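You operate a simulated robot arm through the tools that you are given. There is no shell and no other tool. Be economical: measure what you need, move in short steps, check, and stop when the job is done.

You are at the controls of a simulated two-armed robot. One attempt, no reset.

Task
Hold the card holder steady and lift the deck out for round two.
Fine: deck on the sideboard top; push the holder back to about the vase's row; yellow score on one, round dial on two.

Only the result counts: the job must be done as asked and must still hold three seconds after the hand-in. Knocking over, shifting, dropping, spilling or breaking anything else fails it.

Robot
Two 7-joint arms with two-finger parallel grippers on one trunk that stands fixed in place. Base frame: the origin is at the foot of the trunk, x ahead of it, y to its left, z up; the work surface is at about z = 820. Readings come in mm, rad, newtons and seconds.
The left shoulder is at [70, 163, 1195], the right one opposite. With the tool pointing down near the work surface each hand reaches from about 380 to 880 mm from the base axis, measured 20 degrees to its own side. Payload 3.43 kg a hand.
The tool frame of a hand sits at the grasp point between the pads (the TCP): z along the fingers, y along the line on which they close. The tips reach 34 mm beyond it. Largest opening 128 mm; finger width 24, thickness 12; the body of the gripper, 48 by 130 mm, starts 96 mm behind the TCP.
Orientation is that of the tool frame in the base frame, as [roll, pitch, yaw] about the fixed x, y, z axes, in that order (R = Rz(yaw) Ry(pitch) Rx(roll)). With the fingers straight down and closing along the base's y, the tool's x points along the base's -x, its y along +y and its z along -z.

Tools
- The arms move only by the tool jog_arm. It takes "left_increments", "right_increments" or both (then of equal length, played together; a hand with none holds still); each is a list of rows, each a list of 3 entries, a list of its own where there are three numbers: the finger opening in mm, from 0 to 128, then the shift along the base's x, y, z in units of 30 mm (1.0 is 30 mm), then the turn, a rotation vector about the base's x, y, z in units of 8 degrees (1.0 is 8 degrees). In form: [[fingers, [tx, ty, tz], [rx, ry, rz]], ...]. A call has 1 to 20 rows; each row shifts and turns the commanded pose from where the row before left it. A call with a number of a shift or a turn outside -1 to 1 is refused whole. Rows are played at 5 a second. More than 50 mm and 0.15 rad between two rows, or a gripper value outside its range, and nothing of the call is played. A pose out of reach is approached as far as the arm can. The call stops where the force on the tool passes 40 N (or 10 N more than at its start, if that is more) or the arm is blocked; 0.2 s more then pass. Each finger travels about 153 mm/s and halts on what it meets, pressing with about 43 N; the grip force reading is that of the motor and also rises with nothing between the fingers. The clock runs only during rows and for 0.2 s after the last one: add rows that do not move to give the fingers time. It gives the time, the measured TCP pose, the force on the tool (base axes), the opening and the grip force at its end, in the units of the frame above (readings bear some noise), with the torque about the TCP (base axes, N m) and any sound that the robot's microphone picked up.
- Cameras (640 x 400 px; columns grow to the right, rows downward): "scene" is now at [137.6, -8.9, 1424.2]; the picture's right is [-0.07, -1.00, 0.00], its down [-0.56, 0.04, -0.83] and it looks along [0.82, -0.06, -0.56] (base axes); focal length 291 px, centre (320, 200). "left" rides on the left gripper at [76, 11, -160] in its tool frame; the picture's right is [-0.15, 0.99, 0.00], its down [-0.88, -0.13, -0.46] and it looks along [-0.45, -0.07, 0.89] (tool axes); focal length 234 px, centre (320, 200). "right" rides on the right gripper at [76, -11, -160] in its tool frame; the picture's right is [0.15, 0.99, 0.00], its down [-0.88, 0.13, -0.46] and it looks along [-0.45, 0.07, 0.89] (tool axes); focal length 234 px, centre (320, 200). There is no depth. A picture from a camera that has moved, and an enlarged one, comes with that camera's place and axes in the base frame and with its lens.
- grab_frame(camera): a new picture of that camera. It takes no simulated time.
- move_column(by): slides the trunk up (or, below 0, down) by that many mm; the arms and the scene camera ride with it, the base frame stays. It gives what a move gives, with no picture.
- pan_tilt(pan, tilt): turns the head with the scene camera to pan (to the left, within 1.501 rad either way) and tilt (down, from -0.506 to 1.204), counted from straight ahead of the robot. It gives what a move gives.
- zoom(camera, box): a new picture of the part [left, top, right, bottom] of that camera's present view, enlarged. It takes no simulated time.
- job_done(): hands the job in; it is judged then, once.

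Work in short steps. Places have to be worked out from the pictures, the camera data and where the tool is seen: move nearer, look again, correct. Check each grasp and each placing, and mend what went wrong. You have 120 turns and 94 pictures in all, those below and enlarged ones among them. Open the grippers and draw the arms clear of the work before you hand the job in, unless the task says otherwise; then end with one line.

The tools are called after ">>>" as a command line: name --argument value ..., lists and objects as JSON in quotes. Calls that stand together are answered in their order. jog_arm: Moves the arms, as the interface text tells. Its arguments: {"type":"object","properties":{"left_increments":{"type":"array","items":{"type":"array"}},"right_increments":{"type":"array","items":{"type":"array"}}},"required":[]} The other tools are called the same way: move_column (by) slides the trunk up or down; pan_tilt (pan, tilt) turns the head that bears the scene camera; grab_frame (camera) takes a picture; zoom (camera, box) takes an enlarged picture of a part of a camera's view; job_done () hands the job in.

At the start:

```text
t: 0.0
left_position: [681.5, 150.0, 1108.6]
left_orientation: [-3.14, -0.001, -3.141]
left_force: [0.0, -0.2, 0.2]
left_moment: [-0.02, 0.02, 0.0]
left_opening: 127.8
left_finger_force: 0.1
right_position: [525.0, -393.1, 1169.9]
right_orientation: [3.141, 0.001, 3.141]
right_force: [0.0, 0.3, 0.3]
right_moment: [-0.02, 0.02, 0.02]
right_opening: 128.1
right_finger_force: 0.0
trunk travel left (down, up): [-675.0, 265.0]
head pan, tilt: [-0.075, 0.599]
```

scene: 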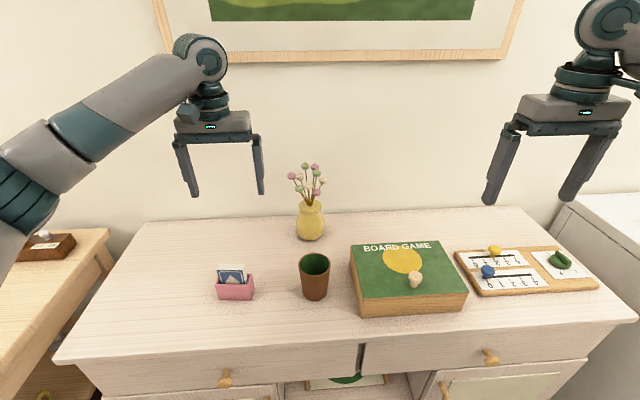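
right: 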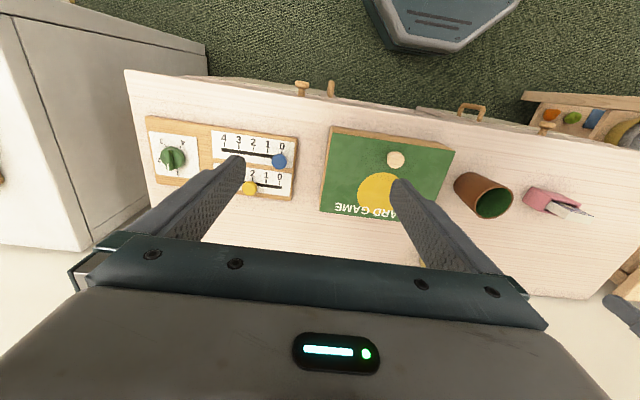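
left: 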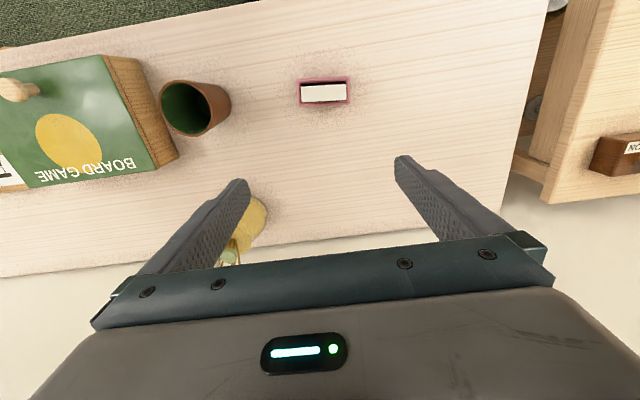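

I'll look closer at the card holder and the score board first.

>>> zoom --camera "scene" --box '[440, 230, 610, 310]'

>>> zoom --camera "scene" --box '[190, 200, 350, 310]'

>>> zoom --camera "right" --box '[130, 100, 310, 220]'

>>> zoom --camera "left" --box '[260, 50, 400, 130]'

```text
3.76 times, centred on (525, 270) of scene
camera zoom: at [137.6, -8.9, 1424.2], right [-0.07, -1.0, 0.0], down [-0.56, 0.04, -0.83], along [0.82, -0.06, -0.56], focal length 1097 px, centre (-452, -64)
```

zoom: 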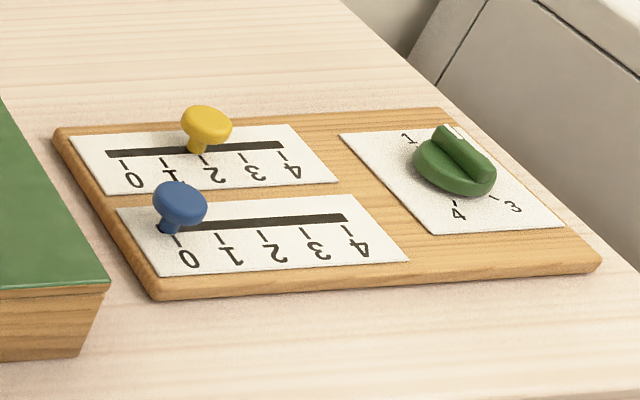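

```text
3.64 times, centred on (270, 255) of scene
camera zoom: at [137.6, -8.9, 1424.2], right [-0.07, -1.0, 0.0], down [-0.56, 0.04, -0.83], along [0.82, -0.06, -0.56], focal length 1059 px, centre (502, 0)
```

zoom: 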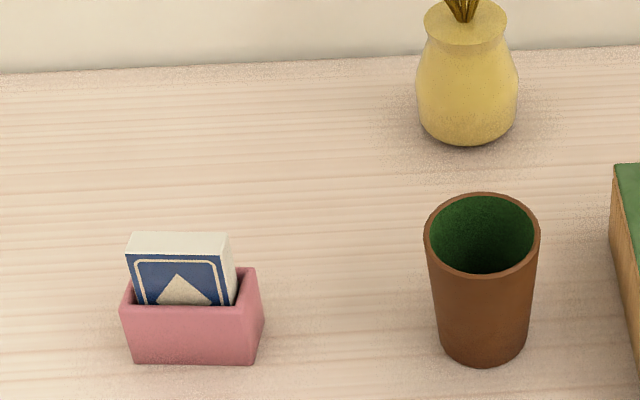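

```text
3.33 times, centred on (220, 160) of right
camera zoom: at [451.0, -403.5, 1331.4], right [-0.15, 0.99, 0.0], down [0.88, 0.13, 0.46], along [0.45, 0.07, -0.89], focal length 781 px, centre (653, 333)
```

zoom: 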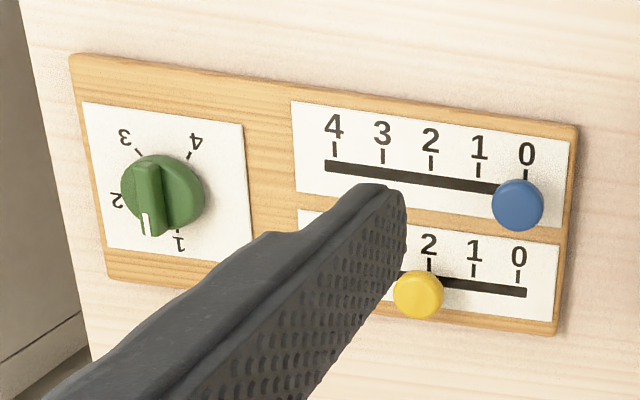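

```text
4.57 times, centred on (330, 90) of left
camera zoom: at [606.4, 160.8, 1267.8], right [0.15, 0.99, 0.0], down [0.88, -0.13, 0.46], along [0.45, -0.07, -0.89], focal length 1070 px, centre (274, 703)
```

zoom: 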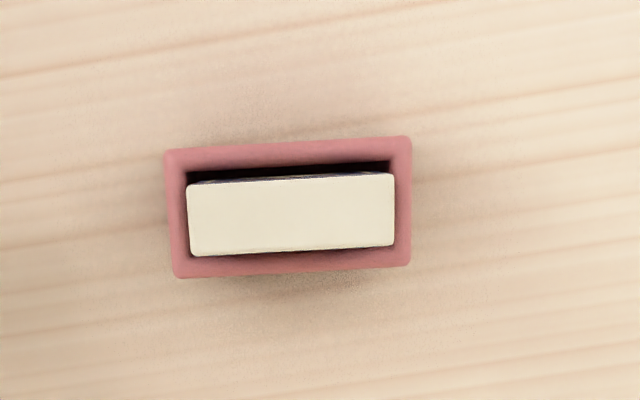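

The dial sits near (640,-688) and the yellow knob near (692,-535). I'll bring the right hand over the board for a closer look.

>>> jog_arm --right_increments '[[128, [0.738, -0.938, -0.714], [0, 0, 0]], [128, [0.738, -0.938, -0.714], [0, 0, 0]], [128, [0.738, -0.938, -0.714], [0, 0, 0]], [128, [0.738, -0.938, -0.714], [0, 0, 0]], [128, [0.738, -0.938, -0.714], [0, 0, 0]], [128, [0.738, -0.938, -0.714], [0, 0, 0]], [128, [0.738, -0.938, -0.714], [0, 0, 0]], [128, [0, 0, 0], [0, 0, 0]]]'

>>> grab_frame --camera "right"

```text
t: 1.8
left_position: [681.5, 149.1, 1108.6]
left_orientation: [3.142, 0.001, -3.141]
left_force: [0.2, -0.2, 0.0]
left_moment: [0.0, 0.0, 0.01]
left_opening: 127.9
left_finger_force: 0.1
right_position: [664.3, -569.1, 1037.3]
right_orientation: [3.141, -0.001, 3.141]
right_force: [0.0, 0.0, 0.5]
right_moment: [0.0, 0.01, 0.03]
right_opening: 128.1
right_finger_force: 0.2
right hand out of reach, approached as far as the arm can: row 7
trunk travel left (down, up): [-675.0, 265.0]
head pan, tilt: [-0.075, 0.599]
```

```text
86 pictures are left
camera right: at [588.8, -579.1, 1197.5], right [-0.15, 0.99, 0.0], down [0.88, 0.13, 0.46], along [0.45, 0.07, -0.89], focal length 234 px, centre (320, 200)
```

right: 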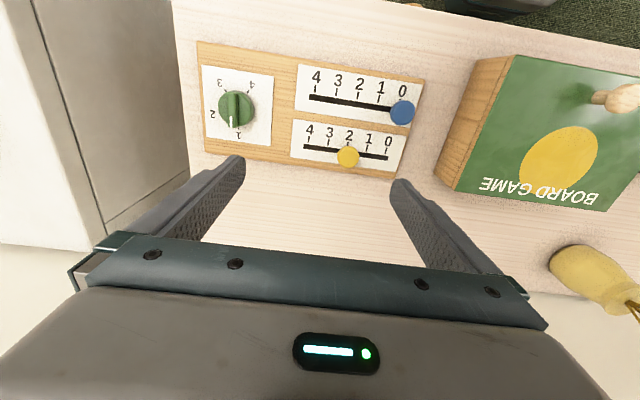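

The board is in full view; I'll enlarge it for exact readings.

>>> zoom --camera "right" --box '[190, 30, 430, 190]'

>>> zoom --camera "right" --box '[195, 60, 285, 150]'

```text
2.50 times, centred on (310, 110) of right
camera zoom: at [588.8, -579.1, 1197.5], right [-0.15, 0.99, 0.0], down [0.88, 0.13, 0.46], along [0.45, 0.07, -0.89], focal length 585 px, centre (345, 425)
```

zoom: 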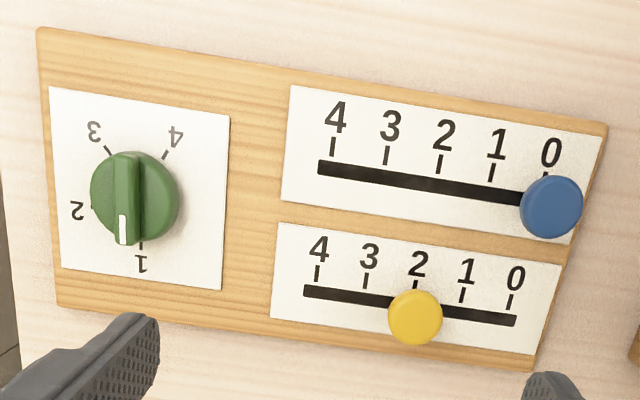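

```text
4.44 times, centred on (240, 105) of right
camera zoom: at [588.8, -579.1, 1197.5], right [-0.15, 0.99, 0.0], down [0.88, 0.13, 0.46], along [0.45, 0.07, -0.89], focal length 1041 px, centre (676, 622)
```

zoom: 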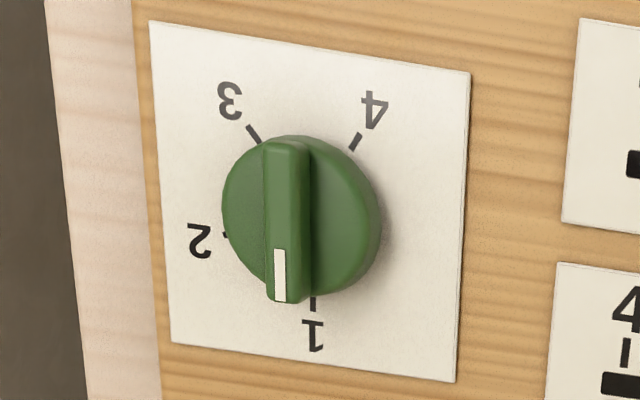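

Readings: the ticks are 30 mm apart, yellow is on 2 at about (683,-523) and needs y≈-492.6. The dial centre is about (644,-691), pointer along +x at 1, and 2 lies at -70°. I'll do yellow first: move above it and check.

>>> jog_arm --right_increments '[[80, [0.21, 0.51, -0.85], [0, 0, 0]], [80, [0.21, 0.51, -0.85], [0, 0, 0]], [80, [0.21, 0.51, -0.85], [0, 0, 0]], [80, [0, 0, 0], [0, 0, 0]]]'

>>> grab_frame --camera "right"

```text
t: 2.8
left_position: [680.3, 150.4, 1109.7]
left_orientation: [3.141, 0.0, 3.141]
left_force: [0.3, -0.6, -0.1]
left_moment: [0.01, -0.02, 0.0]
left_opening: 128.0
left_finger_force: 0.0
right_position: [683.4, -522.6, 960.6]
right_orientation: [3.141, 0.002, -3.141]
right_force: [-0.5, 0.2, -0.4]
right_moment: [-0.02, 0.02, 0.02]
right_opening: 79.9
right_finger_force: 0.0
trunk travel left (down, up): [-675.0, 265.0]
head pan, tilt: [-0.075, 0.599]
```

```text
83 pictures are left
camera right: at [607.5, -533.3, 1120.6], right [-0.15, 0.99, 0.0], down [0.88, 0.13, 0.46], along [0.45, 0.07, -0.89], focal length 234 px, centre (320, 200)
```

right: 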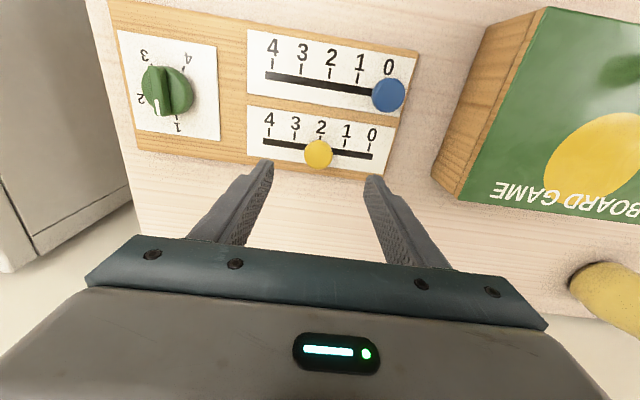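

The position agrees: yellow at (682,-524). Descend straight down around it.

>>> jog_arm --right_increments '[[64, [0, -0.04, -0.9], [0, 0, 0]], [64, [0, 0, -0.9], [0, 0, 0]], [64, [0, 0, -0.85], [0, 0, 0]], [64, [0, 0, 0], [0, 0, 0]]]'

>>> grab_frame --camera "right"

```text
t: 3.8
left_position: [680.3, 150.0, 1109.2]
left_orientation: [-3.14, -0.002, -3.139]
left_force: [0.4, 0.0, 0.4]
left_moment: [0.0, -0.03, 0.0]
left_opening: 128.2
left_finger_force: 0.1
right_position: [682.6, -524.5, 879.2]
right_orientation: [3.141, -0.001, -3.142]
right_force: [0.5, 0.6, -0.5]
right_moment: [-0.02, 0.01, -0.01]
right_opening: 63.8
right_finger_force: 0.0
trunk travel left (down, up): [-675.0, 265.0]
head pan, tilt: [-0.075, 0.599]
```

```text
82 pictures are left
camera right: at [607.3, -534.5, 1040.8], right [-0.15, 0.99, 0.0], down [0.88, 0.13, 0.46], along [0.45, 0.07, -0.89], focal length 234 px, centre (320, 200)
```

right: 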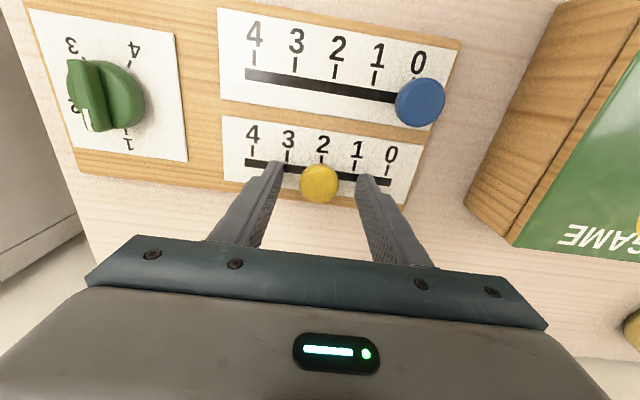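

The fingers straddle the yellow head. Close on it.

>>> jog_arm --right_increments '[[15, [0, 0, 0], [0, 0, 0]], [15, [0, 0, 0], [0, 0, 0]], [15, [0, 0, 0], [0, 0, 0]]]'

```text
t: 4.6
left_position: [680.8, 150.5, 1108.9]
left_orientation: [-3.14, 0.001, -3.141]
left_force: [0.0, 0.2, -1.0]
left_moment: [0.02, -0.01, 0.02]
left_opening: 127.8
left_finger_force: 0.1
right_position: [682.3, -524.2, 880.3]
right_orientation: [-3.141, 0.0, -3.141]
right_force: [-0.1, -1.5, 0.8]
right_moment: [-0.05, -0.05, -0.02]
right_opening: 31.5
right_finger_force: 44.9
trunk travel left (down, up): [-675.0, 265.0]
head pan, tilt: [-0.075, 0.599]
```

Gripped at 31.5 mm, at y=-524.2. Slide +31 mm in y.

>>> jog_arm --right_increments '[[15, [0, 0.35, 0], [0, 0, 0]], [15, [0, 0.35, 0], [0, 0, 0]], [15, [0, 0.33, 0], [0, 0, 0]], [15, [0, 0, 0], [0, 0, 0]]]'

>>> grab_frame --camera "right"

```text
t: 5.6
left_position: [681.3, 150.3, 1109.9]
left_orientation: [-3.141, 0.0, 3.141]
left_force: [-0.4, 0.9, 0.4]
left_moment: [-0.02, 0.03, 0.02]
left_opening: 128.3
left_finger_force: 0.1
right_position: [682.0, -493.5, 880.7]
right_orientation: [-3.141, -0.002, -3.141]
right_force: [-3.9, -1.2, -0.5]
right_moment: [0.05, -0.12, 0.02]
right_opening: 31.6
right_finger_force: 45.1
trunk travel left (down, up): [-675.0, 265.0]
head pan, tilt: [-0.075, 0.599]
```

```text
81 pictures are left
camera right: at [607.5, -503.8, 1040.9], right [-0.15, 0.99, 0.0], down [0.88, 0.13, 0.45], along [0.45, 0.07, -0.89], focal length 234 px, centre (320, 200)
```

right: 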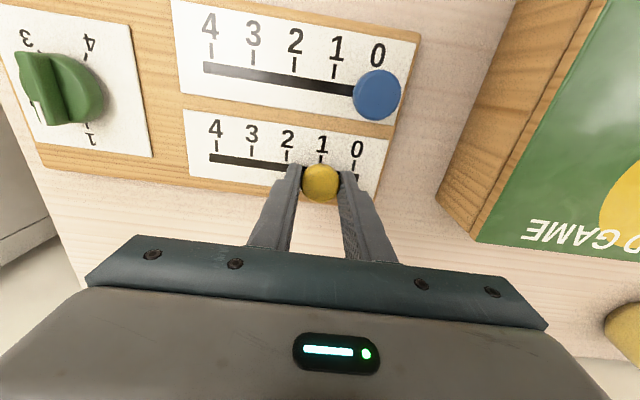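

Yellow is at the 1. Open, rise and look.

>>> jog_arm --right_increments '[[60, [0, 0, 0], [0, 0, 0]], [60, [0, 0, 0], [0, 0, 0]], [60, [0, 0, 0.9], [0, 0, 0]], [60, [0, 0, 1], [0, 0, 0]], [60, [0, 0, 1], [0, 0, 0]], [60, [0, 0, 0], [0, 0, 0]]]'

>>> zoom --camera "right" --box '[80, 0, 400, 200]'

```text
t: 7.0
left_position: [682.2, 149.3, 1108.9]
left_orientation: [3.14, -0.001, -3.14]
left_force: [0.1, -0.3, 0.9]
left_moment: [0.01, -0.02, 0.02]
left_opening: 127.7
left_finger_force: 0.0
right_position: [683.5, -492.5, 968.5]
right_orientation: [3.141, 0.001, -3.142]
right_force: [0.2, 0.1, -0.2]
right_moment: [0.0, 0.01, 0.01]
right_opening: 59.8
right_finger_force: 0.0
trunk travel left (down, up): [-675.0, 265.0]
head pan, tilt: [-0.075, 0.599]
```

```text
2.00 times, centred on (240, 100) of right
camera zoom: at [608.4, -503.8, 1128.3], right [-0.15, 0.99, 0.0], down [0.88, 0.13, 0.46], along [0.45, 0.07, -0.89], focal length 468 px, centre (480, 400)
```

zoom: 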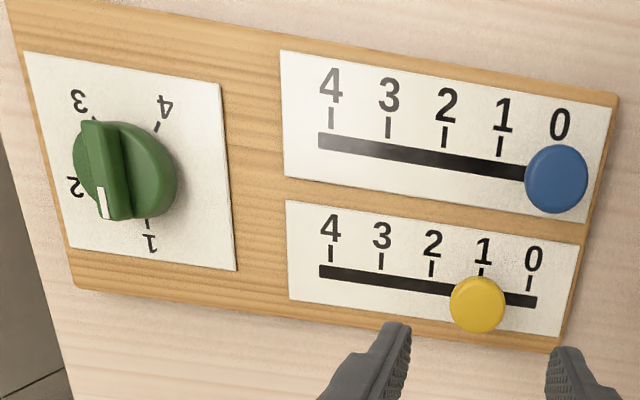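

Yellow is right on 1 (within 1 mm). Now move towards the dial at safe height to see whether it is reachable.

>>> jog_arm --right_increments '[[60, [-0.188, -0.945, 0], [0, 0, 0]], [60, [-0.188, -0.945, 0], [0, 0, 0]], [60, [-0.188, -0.945, 0], [0, 0, 0]], [60, [-0.188, -0.945, 0], [0, 0, 0]], [60, [-0.188, -0.945, 0], [0, 0, 0]], [60, [-0.188, -0.945, 0], [0, 0, 0]], [60, [-0.188, -0.945, 0], [0, 0, 0]], [60, [0, 0, 0], [0, 0, 0]]]'

>>> grab_frame --camera "right"

>>> grab_frame --camera "scene"

```text
t: 8.8
left_position: [681.4, 150.3, 1109.8]
left_orientation: [-3.141, 0.0, -3.141]
left_force: [-0.5, 0.5, -0.7]
left_moment: [-0.01, 0.01, 0.0]
left_opening: 128.3
left_finger_force: 0.1
right_position: [668.2, -567.7, 967.3]
right_orientation: [3.141, 0.001, 3.141]
right_force: [0.5, 0.2, 0.2]
right_moment: [0.0, -0.03, -0.01]
right_opening: 59.9
right_finger_force: 0.1
right hand out of reach, approached as far as the arm can: row 3, 4, 5, 6, 7
trunk travel left (down, up): [-675.0, 265.0]
head pan, tilt: [-0.075, 0.599]
```

```text
79 pictures are left
camera right: at [592.5, -579.1, 1128.1], right [-0.15, 0.99, 0.0], down [0.88, 0.13, 0.46], along [0.45, 0.07, -0.89], focal length 234 px, centre (320, 200)
```

right: 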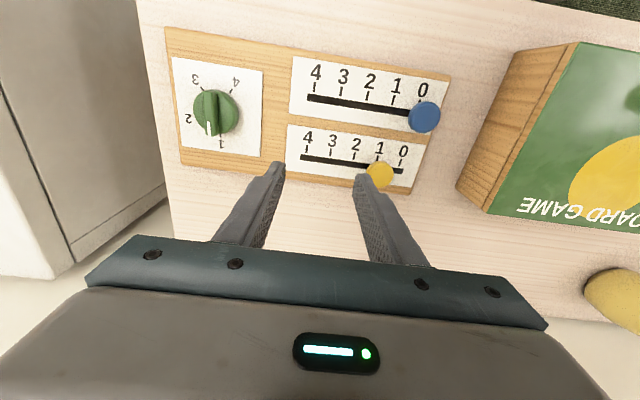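

```text
78 pictures are left
camera scene: at [137.5, -9.0, 1424.2], right [-0.08, -1.0, 0.0], down [-0.56, 0.04, -0.83], along [0.82, -0.06, -0.56], focal length 291 px, centre (320, 200)
```

scene: 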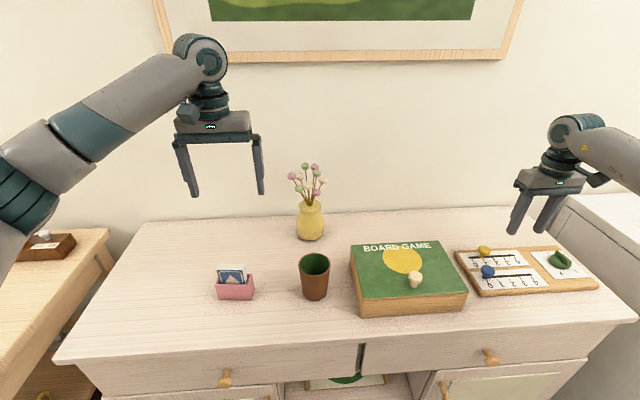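

Fingers-down reach ends short of the dial, so I'll tilt the tool (fingers leaning +x, along the dial's ridge) and lower the trunk. Raise and tilt first.

>>> jog_arm --right_increments '[[60, [-0.3, 0, 1], [0, -0.9, 0]], [60, [-0.3, 0, 1], [0, -0.9, 0]], [60, [-0.3, 0, 1], [0, -0.9, 0]], [60, [-0.3, 0, 1], [0, -0.9, 0]], [60, [0, 0, 0.5], [0, 0, 0]], [60, [0, 0, 0], [0, 0, 0]]]'

>>> move_column --by -130

```text
t: 10.2
left_position: [680.6, 150.2, 1108.7]
left_orientation: [-3.141, -0.001, 3.141]
left_force: [-0.2, -0.7, 0.2]
left_moment: [0.05, -0.02, 0.0]
left_opening: 127.9
left_finger_force: 0.1
right_position: [630.7, -570.7, 1102.6]
right_orientation: [3.141, 0.502, -3.14]
right_force: [-1.0, -0.6, 0.7]
right_moment: [0.02, -0.04, 0.02]
right_opening: 60.1
right_finger_force: 0.0
trunk travel left (down, up): [-675.0, 265.0]
head pan, tilt: [-0.075, 0.599]
```

```text
t: 11.8
left_position: [681.2, 149.3, 980.1]
left_orientation: [-3.141, -0.001, -3.14]
left_force: [-0.1, 0.3, 0.4]
left_moment: [0.01, -0.03, 0.01]
left_opening: 127.8
left_finger_force: 0.1
right_position: [631.1, -569.5, 973.6]
right_orientation: [-3.141, 0.502, 3.141]
right_force: [0.7, 0.4, 1.1]
right_moment: [-0.03, -0.01, 0.0]
right_opening: 60.1
right_finger_force: 0.0
trunk travel left (down, up): [-545.0, 395.0]
head pan, tilt: [-0.075, 0.599]
```

Now to above the dial.

>>> jog_arm --right_increments '[[50, [0.033, -0.81, -0.1], [0, 0, 0]], [50, [0.033, -0.81, -0.1], [0, 0, 0]], [50, [0.033, -0.81, -0.1], [0, 0, 0]], [50, [0.033, -0.81, -0.1], [0, 0, 0]], [50, [0.033, -0.81, -0.1], [0, 0, 0]], [50, [0, 0, 0], [0, 0, 0]]]'

>>> grab_frame --camera "right"

```text
t: 13.2
left_position: [681.3, 150.7, 979.6]
left_orientation: [3.141, 0.0, 3.141]
left_force: [-0.1, 0.6, 0.4]
left_moment: [-0.02, 0.01, 0.04]
left_opening: 127.8
left_finger_force: 0.1
right_position: [621.8, -644.8, 973.5]
right_orientation: [-3.124, 0.506, -3.133]
right_force: [0.0, 0.5, -0.2]
right_moment: [0.03, 0.0, 0.01]
right_opening: 50.2
right_finger_force: 0.0
right hand out of reach, approached as far as the arm can: row 3, 4, 5
trunk travel left (down, up): [-545.0, 395.0]
head pan, tilt: [-0.075, 0.599]
```

```text
77 pictures are left
camera right: at [478.8, -654.1, 1077.6], right [-0.13, 0.99, -0.09], down [0.55, 0.14, 0.82], along [0.83, 0.06, -0.56], focal length 234 px, centre (320, 200)
```

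right: 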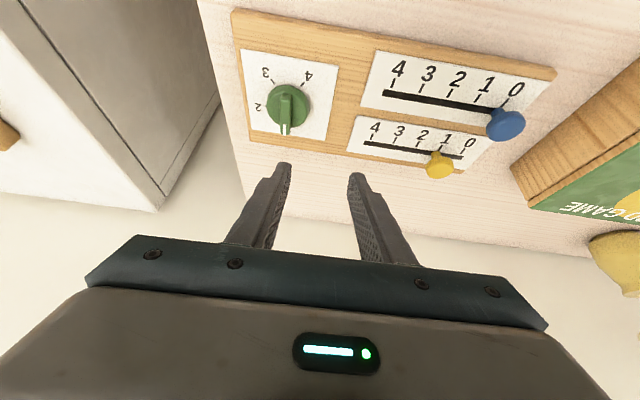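

Stopped short by a joint rather than length; the hand's yaw lags behind the arm's outward swing. I'll yaw the hand -40° so it leans radially, then approach the dial.

>>> jog_arm --right_increments '[[80, [0, 0, 0], [0, 0, -1]], [80, [0, 0, 0], [0, 0, -1]], [80, [0, 0, 0], [0, 0, -1]], [80, [0, 0, 0], [0, 0, -1]], [80, [0, 0, 0], [0, 0, -1]], [80, [0.25, -0.7, 0], [0, 0, 0]], [80, [0.25, -0.7, 0], [0, 0, 0]], [80, [0, 0, 0], [0, 0, 0]]]'

>>> grab_frame --camera "right"

```text
t: 15.0
left_position: [680.9, 151.5, 979.6]
left_orientation: [3.141, 0.0, -3.141]
left_force: [0.2, 0.6, 0.0]
left_moment: [-0.02, 0.01, -0.02]
left_opening: 128.0
left_finger_force: 0.1
right_position: [636.3, -687.4, 972.4]
right_orientation: [-3.141, 0.503, 2.445]
right_force: [-0.4, -0.1, -0.7]
right_moment: [0.01, -0.01, -0.01]
right_opening: 79.8
right_finger_force: 0.1
trunk travel left (down, up): [-545.0, 395.0]
head pan, tilt: [-0.075, 0.599]
```

```text
76 pictures are left
camera right: at [521.2, -603.0, 1076.9], right [0.54, 0.84, -0.07], down [0.51, -0.25, 0.82], along [0.67, -0.48, -0.56], focal length 234 px, centre (320, 200)
```

right: 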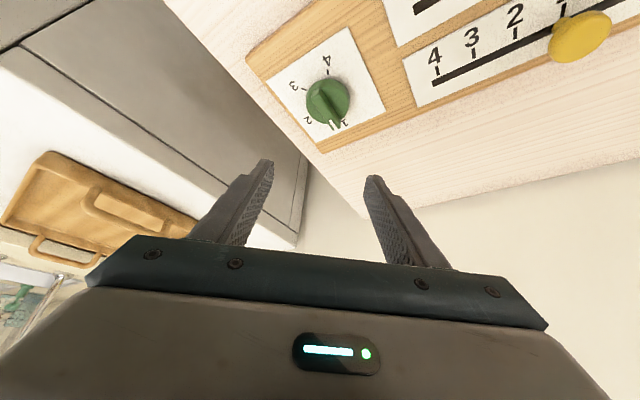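

The dial is reachable with this radial lean. I'll reduce the tilt to ~21°, yaw back to about -16°, and hover over the dial.

>>> jog_arm --right_increments '[[80, [0, 0, 0], [0.64, 0.77, 0]], [80, [0, 0, 0], [0, 0, 1]], [80, [0, 0, 0], [0, 0, 1]], [80, [-0.11, -0.02, 0], [0, 0, 1]], [80, [0, 0, 0], [0, 0, 0]]]'

>>> grab_frame --camera "right"

```text
t: 16.2
left_position: [682.3, 151.0, 979.5]
left_orientation: [-3.141, 0.002, -3.141]
left_force: [-0.4, 0.2, 0.0]
left_moment: [0.0, 0.02, -0.01]
left_opening: 128.0
left_finger_force: 0.1
right_position: [634.4, -687.6, 973.1]
right_orientation: [3.141, 0.364, 2.864]
right_force: [-0.1, 0.2, -0.3]
right_moment: [0.01, -0.02, 0.0]
right_opening: 80.0
right_finger_force: 0.1
trunk travel left (down, up): [-545.0, 395.0]
head pan, tilt: [-0.075, 0.599]
```

```text
75 pictures are left
camera right: at [509.7, -663.0, 1096.2], right [0.14, 0.99, -0.05], down [0.67, -0.06, 0.74], along [0.73, -0.14, -0.67], focal length 234 px, centre (320, 200)
```

right: 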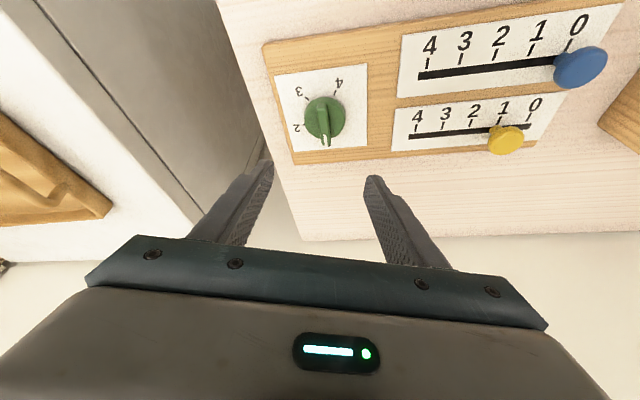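

Good so far; try yaw 0 (for a grip on the ridge itself) while coming down 50 mm.

>>> jog_arm --right_increments '[[60, [0, -0.06, -0.85], [0, 0, 0]], [60, [0, -0.06, -0.85], [0, 0, 0.98]], [60, [0, 0, 0], [0, 0, 0.98]], [60, [0, 0, 0], [0, 0, 0]]]'

>>> grab_frame --camera "right"

```text
t: 17.2
left_position: [681.0, 150.3, 979.2]
left_orientation: [-3.14, 0.001, -3.141]
left_force: [-1.2, 0.3, 0.3]
left_moment: [0.0, -0.02, 0.0]
left_opening: 128.1
left_finger_force: 0.1
right_position: [639.6, -686.7, 929.9]
right_orientation: [-3.135, 0.363, 2.991]
right_force: [1.3, 0.5, -0.5]
right_moment: [-0.01, 0.04, 0.01]
right_opening: 59.9
right_finger_force: 0.0
right hand out of reach, approached as far as the arm can: row 2, 3
trunk travel left (down, up): [-545.0, 395.0]
head pan, tilt: [-0.075, 0.599]
```

```text
74 pictures are left
camera right: at [512.8, -675.7, 1052.7], right [0.02, 1.0, -0.06], down [0.67, 0.03, 0.74], along [0.74, -0.05, -0.67], focal length 234 px, centre (320, 200)
```

right: 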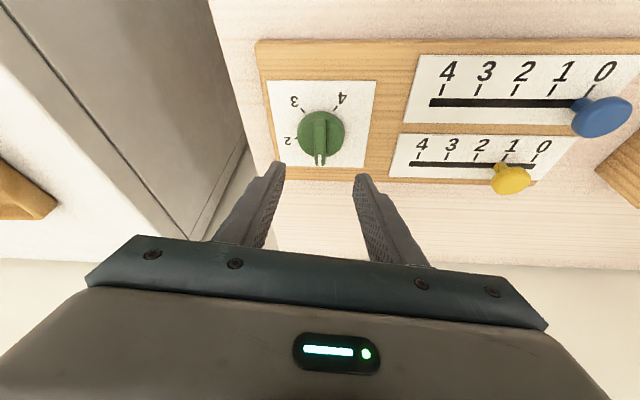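

Yaw limit is about -9° there. A grip at yaw -20° will do: closing will align the ridge with the pads. Move there and down to z≈900.

>>> jog_arm --right_increments '[[50, [-0.12, 0, -0.3], [0, 0, -0.7]], [50, [-0.11, 0, -0.7], [0, 0, -0.72]], [50, [0, 0, 0], [0, 0, 0]]]'

>>> grab_frame --camera "right"

>>> zoom --camera "scene" --box '[460, 160, 640, 270]'

```text
t: 18.0
left_position: [681.5, 150.6, 979.1]
left_orientation: [-3.141, 0.001, 3.141]
left_force: [0.2, 0.5, 0.3]
left_moment: [-0.03, 0.01, -0.01]
left_opening: 127.9
left_finger_force: 0.1
right_position: [632.4, -685.4, 899.4]
right_orientation: [-3.134, 0.366, 2.789]
right_force: [0.7, -0.1, -0.4]
right_moment: [0.0, -0.03, -0.01]
right_opening: 49.9
right_finger_force: 0.0
trunk travel left (down, up): [-545.0, 395.0]
head pan, tilt: [-0.075, 0.599]
```

```text
73 pictures are left
camera right: at [509.9, -650.1, 1023.0], right [0.22, 0.97, -0.06], down [0.67, -0.1, 0.74], along [0.71, -0.2, -0.67], focal length 234 px, centre (320, 200)
```

right: 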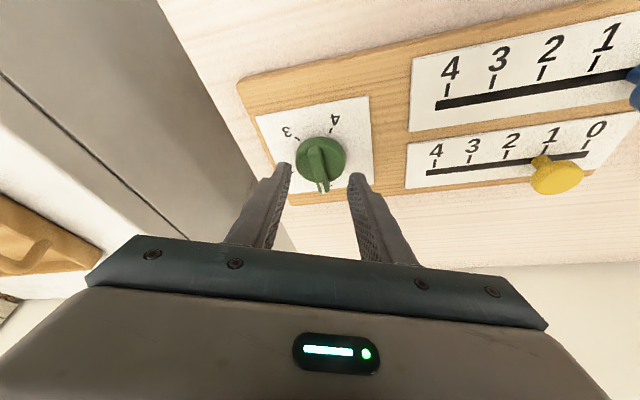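

```text
3.56 times, centred on (550, 215) of scene
camera zoom: at [137.4, -8.8, 1294.2], right [-0.07, -1.0, 0.0], down [-0.56, 0.04, -0.83], along [0.82, -0.06, -0.56], focal length 1036 px, centre (-498, 147)
```

zoom: 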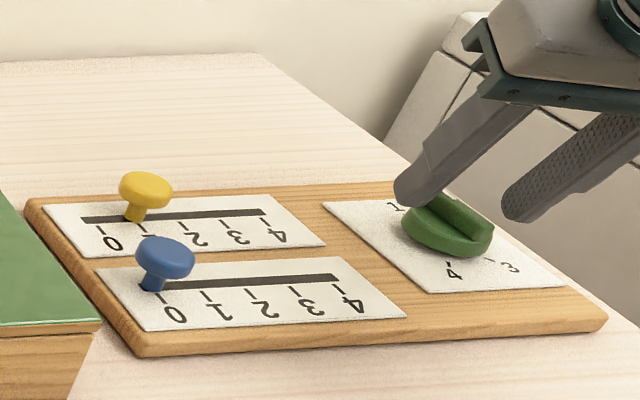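

Fingers are centred over the dial. Lower 11 mm so the tips straddle the ridge just above the disc, then close.

>>> jog_arm --right_increments '[[42, [0.06, -0.05, -0.2], [0, 0, 0]], [42, [0.03, -0.02, -0.17], [0, 0, 0]], [42, [0, 0, 0], [0, 0, 0]]]'

>>> zoom --camera "scene" --box '[520, 180, 640, 260]'

```text
t: 18.8
left_position: [681.0, 152.0, 981.0]
left_orientation: [-3.14, 0.001, -3.14]
left_force: [0.5, -0.1, 0.8]
left_moment: [0.02, -0.01, -0.02]
left_opening: 127.9
left_finger_force: 0.0
right_position: [634.7, -686.5, 893.0]
right_orientation: [-3.136, 0.371, 2.79]
right_force: [2.5, -2.4, 21.6]
right_moment: [0.31, -0.31, 0.01]
right_opening: 40.6
right_finger_force: 0.1
trunk travel left (down, up): [-545.0, 395.0]
head pan, tilt: [-0.075, 0.599]
```

```text
5.00 times, centred on (580, 220) of scene
camera zoom: at [135.5, -6.9, 1294.8], right [-0.07, -1.0, 0.0], down [-0.56, 0.04, -0.83], along [0.82, -0.06, -0.56], focal length 1457 px, centre (-980, 100)
```

zoom: 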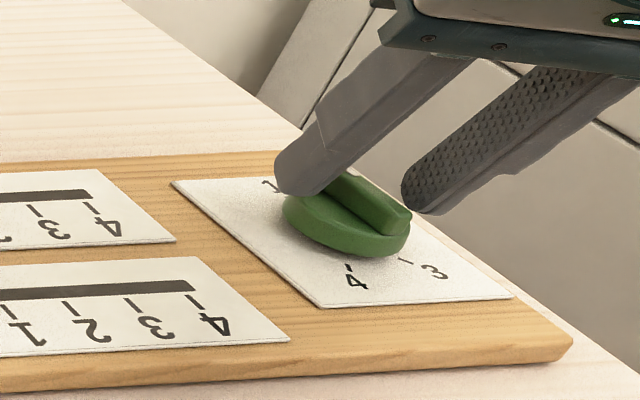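

Contact with the disc top (21 N). Ease up by 5 mm and close on the ridge.

>>> jog_arm --right_increments '[[42, [0, 0, 0.2], [0, 0, 0]], [5, [0, 0, 0], [0, 0, 0]], [5, [0, 0, 0], [0, 0, 0]], [5, [0, 0, 0], [0, 0, 0]]]'

>>> zoom --camera "scene" --box '[520, 180, 640, 260]'

>>> grab_frame --camera "right"

```text
t: 19.8
left_position: [680.5, 151.1, 978.9]
left_orientation: [-3.141, -0.001, 3.141]
left_force: [0.9, -1.1, 0.0]
left_moment: [-0.02, 0.01, 0.04]
left_opening: 128.0
left_finger_force: 0.1
right_position: [633.8, -687.9, 893.4]
right_orientation: [-3.132, 0.363, 2.79]
right_force: [-8.1, 5.7, -5.5]
right_moment: [0.35, 0.05, 0.01]
right_opening: 10.8
right_finger_force: 44.5
trunk travel left (down, up): [-545.0, 395.0]
head pan, tilt: [-0.075, 0.599]
```

```text
5.00 times, centred on (580, 220) of scene
camera zoom: at [136.9, -8.8, 1294.1], right [-0.08, -1.0, 0.0], down [-0.56, 0.04, -0.83], along [0.82, -0.06, -0.56], focal length 1457 px, centre (-980, 100)
```

zoom: 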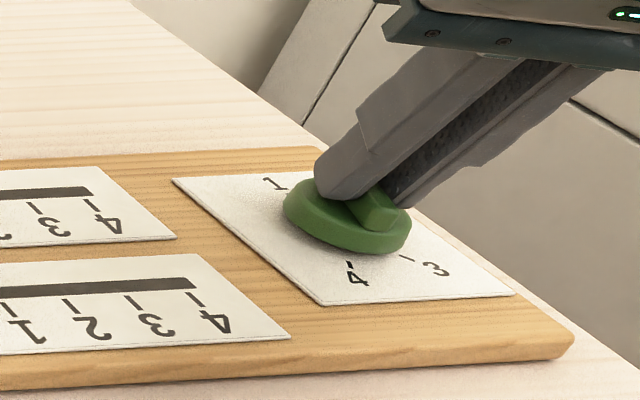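

```text
69 pictures are left
camera right: at [511.7, -652.1, 1017.3], right [0.21, 0.97, -0.06], down [0.67, -0.1, 0.74], along [0.71, -0.2, -0.67], focal length 234 px, centre (320, 200)
```

right: 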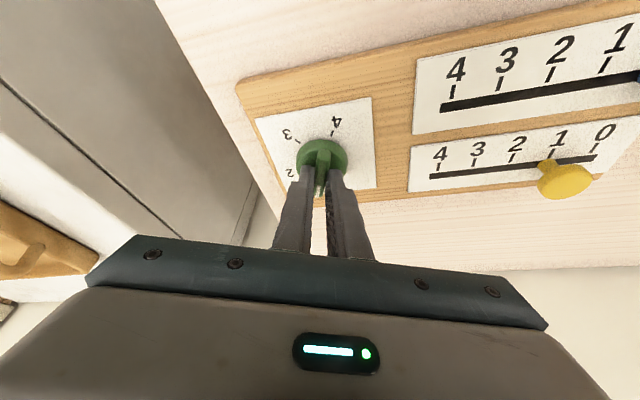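

The ridge is held (10.8 mm) and aligned at about -20°. Turn -50° about the dial's axis.

>>> jog_arm --right_increments '[[5, [0.018, 0.04, 0], [0, 0, -0.893]], [5, [0.023, 0.039, 0], [0, 0, -0.893]], [5, [0.027, 0.035, 0], [0, 0, -0.893]], [5, [0.032, 0.032, 0], [0, 0, -0.893]], [5, [0.035, 0.027, 0], [0, 0, -0.893]], [5, [0.039, 0.023, 0], [0, 0, -0.893]], [5, [0.04, 0.018, 0], [0, 0, -0.893]], [5, [0, 0, 0], [0, 0, 0]], [5, [0, 0, 0], [0, 0, 0]]]'

>>> grab_frame --camera "right"

>>> zoom --camera "scene" --box '[460, 160, 640, 270]'

```text
t: 21.8
left_position: [680.1, 148.1, 980.0]
left_orientation: [3.139, 0.003, 3.141]
left_force: [0.2, 0.3, 0.6]
left_moment: [0.02, 0.0, 0.0]
left_opening: 128.2
left_finger_force: 0.1
right_position: [638.4, -684.2, 894.2]
right_orientation: [-3.131, 0.363, 1.914]
right_force: [-30.1, 3.8, -20.8]
right_moment: [-0.5, 0.21, -0.2]
right_opening: 10.5
right_finger_force: 43.9
trunk travel left (down, up): [-545.0, 395.0]
head pan, tilt: [-0.075, 0.599]
```

```text
68 pictures are left
camera right: at [587.7, -566.1, 1017.6], right [0.89, 0.46, -0.06], down [0.35, -0.58, 0.74], along [0.3, -0.68, -0.67], focal length 234 px, centre (320, 200)
```

right: 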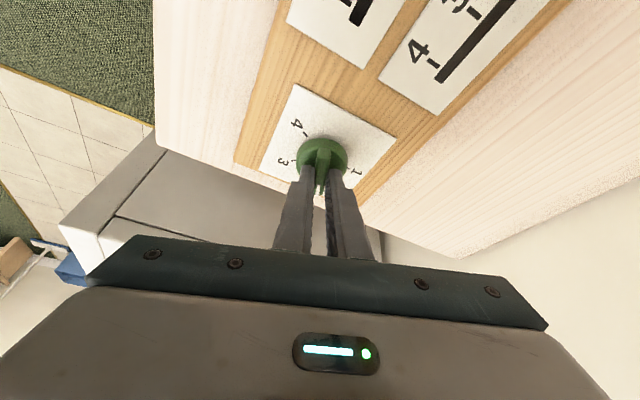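

```text
3.56 times, centred on (550, 215) of scene
camera zoom: at [135.7, -10.9, 1294.4], right [-0.08, -1.0, 0.0], down [-0.56, 0.04, -0.83], along [0.82, -0.06, -0.56], focal length 1036 px, centre (-498, 147)
```

zoom: 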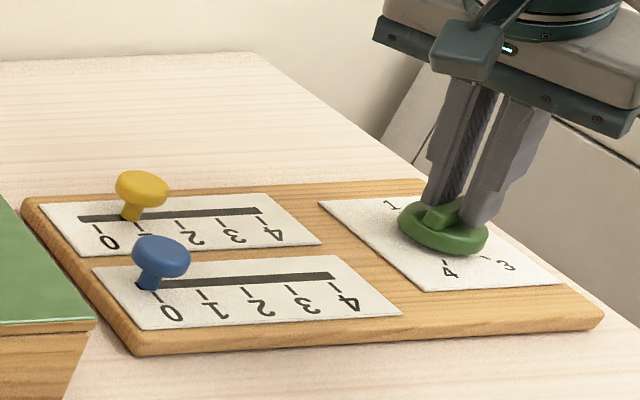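

Hand yaw is now -70°, so the dial should be on 2. I'll relieve the side load, release and rise to check.

>>> jog_arm --right_increments '[[5, [-0.1, 0, 0], [0, 0, 0]], [40, [0, 0, 0], [0, 0, 0]], [40, [0, 0, 0], [0, 0, 0]], [40, [0, 0, 0.5], [0, 0, 0]], [40, [0, 0.2, 1], [0, 0, 0]], [40, [0, 0.3, 1], [0, 0, 0]], [40, [0, 0.3, 1], [0, 0, 0]], [40, [0, 0, 0], [0, 0, 0]]]'

>>> grab_frame --camera "right"

>>> zoom --camera "scene" --box '[460, 160, 640, 270]'

```text
t: 23.6
left_position: [681.4, 149.3, 980.0]
left_orientation: [-3.14, 0.0, -3.141]
left_force: [0.9, -0.2, -0.1]
left_moment: [0.01, -0.01, 0.01]
left_opening: 127.9
left_finger_force: 0.0
right_position: [638.8, -657.4, 1000.6]
right_orientation: [-3.133, 0.364, 1.919]
right_force: [0.2, 0.6, 0.3]
right_moment: [-0.01, -0.03, -0.05]
right_opening: 39.8
right_finger_force: 0.1
trunk travel left (down, up): [-545.0, 395.0]
head pan, tilt: [-0.075, 0.599]
```

```text
66 pictures are left
camera right: at [587.4, -540.4, 1123.8], right [0.88, 0.46, -0.06], down [0.35, -0.58, 0.74], along [0.31, -0.67, -0.67], focal length 234 px, centre (320, 200)
```

right: 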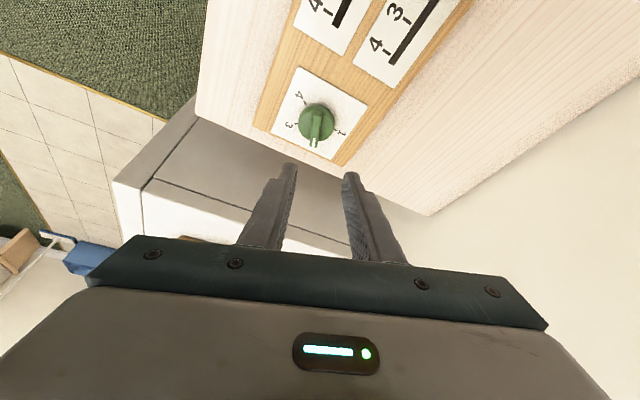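

```text
3.56 times, centred on (550, 215) of scene
camera zoom: at [137.8, -9.5, 1294.2], right [-0.08, -1.0, 0.0], down [-0.56, 0.04, -0.83], along [0.82, -0.06, -0.56], focal length 1036 px, centre (-498, 147)
```

zoom: 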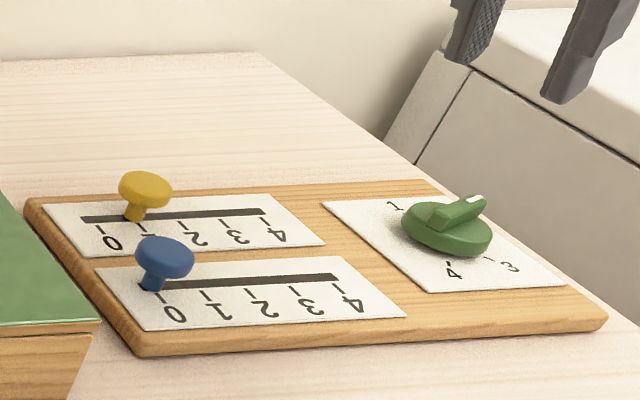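

>>> zoom --camera "right" --box '[260, 60, 380, 160]'

```text
4.00 times, centred on (320, 110) of right
camera zoom: at [587.4, -540.4, 1123.8], right [0.88, 0.46, -0.06], down [0.35, -0.58, 0.74], along [0.31, -0.67, -0.67], focal length 937 px, centre (320, 560)
```

zoom: 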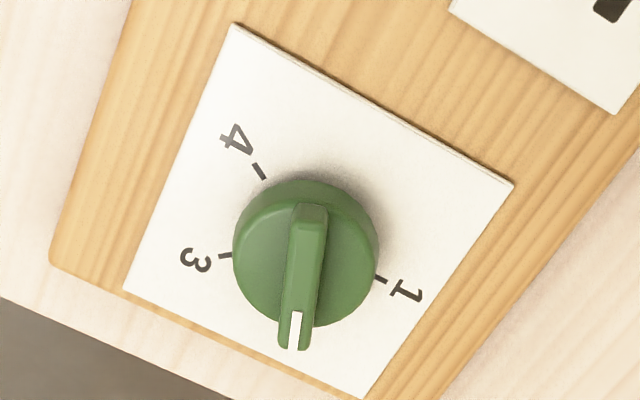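

Dial reads 2 (≈-68…-70°). Now bring the right hand back clear of the board, and look at the holder with the left camera.

>>> jog_arm --right_increments '[[40, [0, 0.6, 0.6], [0, 0, 1]], [40, [-0.3, 0.9, 0.3], [0, 0, 1]], [40, [-0.3, 0.9, 0.3], [0, 0, 1]], [40, [-0.5, 0.9, 0.3], [0, 0, 1]], [40, [-0.5, 0.9, 0.3], [0, 0, 1]], [40, [-0.5, 0.9, 0.3], [0, 0, 1]], [40, [-0.5, 0.9, 0.3], [0, 0, 1]], [40, [-0.5, 0.9, 0.3], [0, 0, 1]], [40, [-0.5, 0.9, 0.3], [0, 0.9, 0.8]], [40, [-0.5, 0.5, 0.3], [0, 0.9, 0]], [40, [0, 0, 0], [0, 0.8, 0]], [40, [0, 0, 0], [0, 0, 0]]]'

>>> grab_frame --camera "left"

>>> grab_frame --camera "scene"

```text
refused: row 9 steps farther than a row can; nothing moved
```

```text
63 pictures are left
camera left: at [606.6, 160.2, 1137.7], right [0.15, 0.99, 0.0], down [0.88, -0.13, 0.46], along [0.45, -0.07, -0.89], focal length 234 px, centre (320, 200)
```

left: 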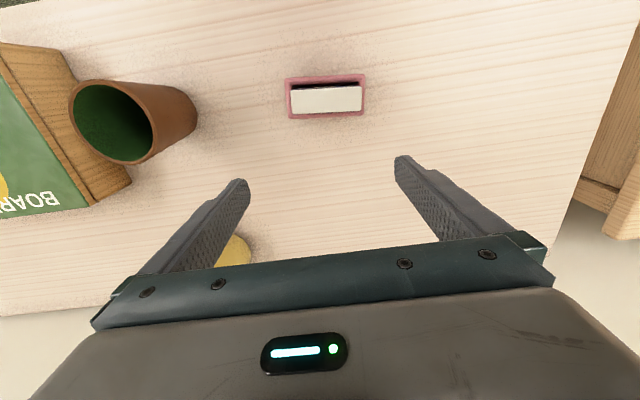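

```text
62 pictures are left
camera scene: at [137.8, -9.5, 1294.2], right [-0.08, -1.0, 0.0], down [-0.56, 0.04, -0.83], along [0.82, -0.06, -0.56], focal length 291 px, centre (320, 200)
```

scene: 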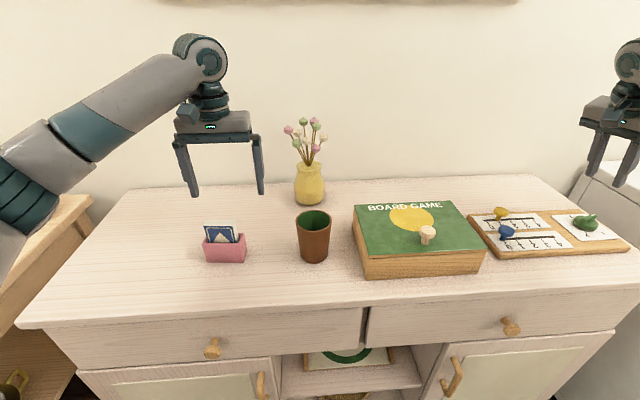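

Refused for step size; I'll retreat the right hand in smaller rows and enlarge views of the holder.

>>> jog_arm --right_increments '[[40, [0, 0.6, 0.6], [0, 0, 0.9]], [40, [-0.3, 0.9, 0.3], [0, 0, 0.9]], [40, [-0.3, 0.9, 0.3], [0, 0, 0.9]], [40, [-0.5, 0.9, 0.3], [0, 0, 0.9]], [40, [-0.5, 0.9, 0.3], [0, 0, 0.9]], [40, [-0.5, 0.9, 0.3], [0, 0, 0.9]], [40, [-0.5, 0.9, 0.3], [0, 0, 0.9]], [40, [-0.5, 0.9, 0.3], [0, 0, 0.9]], [40, [-0.5, 0.9, 0.3], [0, 0, 0.9]], [40, [0, 0, 0], [0, 0.9, 0.7]], [40, [0, 0, 0], [0, 0.9, 0]], [40, [0, 0, 0], [0, 0.8, 0]], [40, [0, 0, 0], [0, 0, 0]]]'

>>> zoom --camera "left" --box '[270, 60, 390, 135]'

>>> zoom --camera "scene" --box '[180, 150, 340, 270]'

```text
refused: row 10 steps farther than a row can; nothing moved
```

```text
5.33 times, centred on (330, 98) of left
camera zoom: at [606.6, 160.2, 1137.7], right [0.15, 0.99, 0.0], down [0.88, -0.13, 0.46], along [0.45, -0.07, -0.89], focal length 1249 px, centre (267, 747)
```

zoom: 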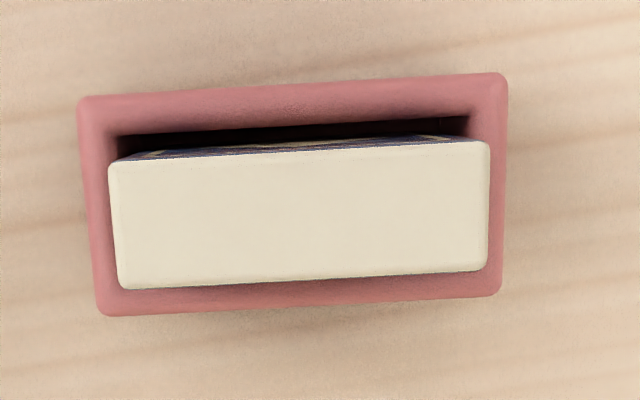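

```text
3.33 times, centred on (260, 210) of scene
camera zoom: at [137.8, -9.5, 1294.2], right [-0.08, -1.0, 0.0], down [-0.56, 0.04, -0.83], along [0.82, -0.06, -0.56], focal length 971 px, centre (520, 167)
```

zoom: 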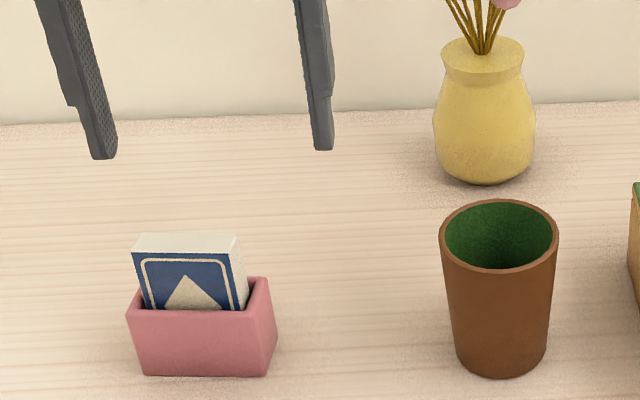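

Holder: centre about (624,163), 80×39 mm, rim ≈875, rotated ≈-6°; deck 62×19 mm, top ≈914. Plan: left hand grips the holder's ends, leaning in low from the robot side; right hand lifts the deck from above; left then slides the holder back. First retreat the right hand.

>>> jog_arm --right_increments '[[40, [0, 0.6, 0.6], [0, 0, 0.97]], [40, [-0.3, 0.9, 0.3], [0, 0, 0.97]], [40, [-0.3, 0.9, 0.3], [0, 0, 0.97]], [40, [-0.5, 0.9, 0.3], [0, 0, 0.97]], [40, [-0.5, 0.9, 0.3], [0, 0, 0.97]], [40, [-0.5, 0.9, 0.3], [0, 0, 0.97]], [40, [-0.5, 0.9, 0.3], [0, 0, 0.97]], [40, [-0.5, 0.9, 0.3], [0, 0, 0.97]], [40, [-0.5, 0.9, 0.3], [0, 0, 0.97]], [40, [0, 0, 0], [0, 0.9, 0]], [40, [0, 0, 0], [0, 0.9, 0]], [40, [0, 0, 0], [0, 0.8, 0]], [40, [0, 0, 0], [0, 0, 0]]]'

```text
t: 26.4
left_position: [680.9, 149.4, 979.3]
left_orientation: [3.14, 0.0, 3.141]
left_force: [-0.6, 0.2, -0.2]
left_moment: [0.0, -0.02, 0.01]
left_opening: 128.0
left_finger_force: 0.1
right_position: [529.1, -422.9, 1089.6]
right_orientation: [-3.133, 0.003, 3.137]
right_force: [-0.6, 0.0, 0.0]
right_moment: [0.01, 0.06, -0.02]
right_opening: 40.0
right_finger_force: 0.0
trunk travel left (down, up): [-545.0, 395.0]
head pan, tilt: [-0.075, 0.599]
```

Now lean the left hand 50° (fingers forward-down) and draw it back to x≈480, yawed -6° to match the holder.

>>> jog_arm --left_increments '[[112, [-0.95, 0.05, 0.1], [0, -0.9, 0]], [112, [-0.95, 0.05, 0.1], [0, -0.9, 0]], [112, [-0.95, 0.05, 0.1], [0, -0.9, 0]], [112, [-0.95, 0.05, 0.1], [0, -0.9, 0]], [112, [-0.95, 0.05, 0], [0, -0.9, 0]], [112, [-0.95, 0.05, 0], [0, -0.9, 0]], [112, [-0.95, 0.05, 0], [0, -0.85, 0]], [112, [0, 0, 0], [0, 0, -0.74]], [112, [0, 0, 0], [0, 0, 0]]]'

>>> grab_frame --camera "left"

>>> grab_frame --camera "scene"

```text
t: 28.4
left_position: [534.7, 141.4, 1011.3]
left_orientation: [3.139, 0.871, 3.037]
left_force: [0.0, -0.3, 0.1]
left_moment: [-0.02, -0.02, 0.03]
left_opening: 112.0
left_finger_force: 0.1
left hand out of reach, approached as far as the arm can: row 6, 7, 8
right_position: [531.2, -425.2, 1089.5]
right_orientation: [-3.134, 0.002, 3.138]
right_force: [0.3, -0.9, -0.7]
right_moment: [0.04, 0.0, -0.01]
right_opening: 39.7
right_finger_force: 0.1
trunk travel left (down, up): [-545.0, 395.0]
head pan, tilt: [-0.075, 0.599]
```

```text
59 pictures are left
camera left: at [367.7, 169.9, 1054.3], right [0.2, 0.97, 0.11], down [0.2, -0.15, 0.97], along [0.96, -0.17, -0.23], focal length 234 px, centre (320, 200)
```

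left: 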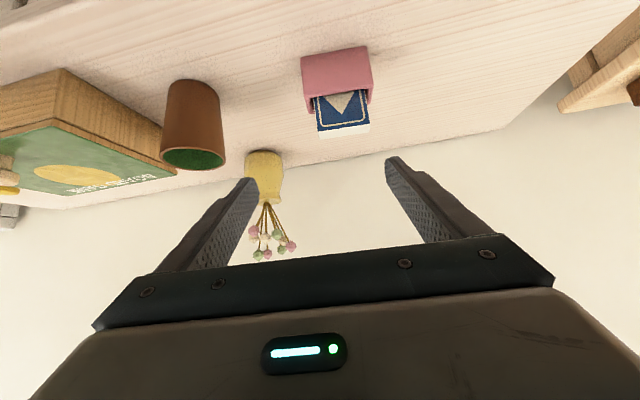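

```text
58 pictures are left
camera scene: at [137.9, -10.0, 1294.2], right [-0.08, -1.0, 0.0], down [-0.56, 0.04, -0.83], along [0.82, -0.06, -0.56], focal length 291 px, centre (320, 200)
```

scene: 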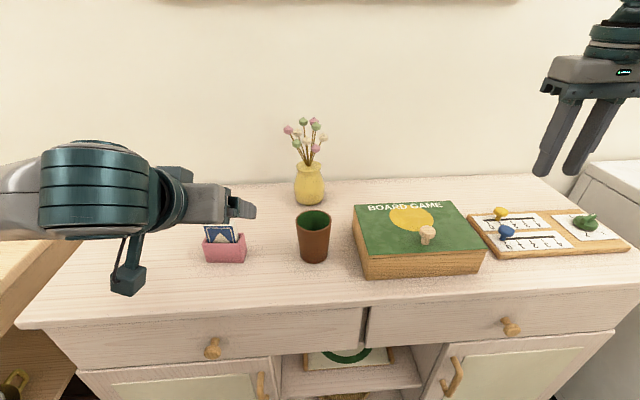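

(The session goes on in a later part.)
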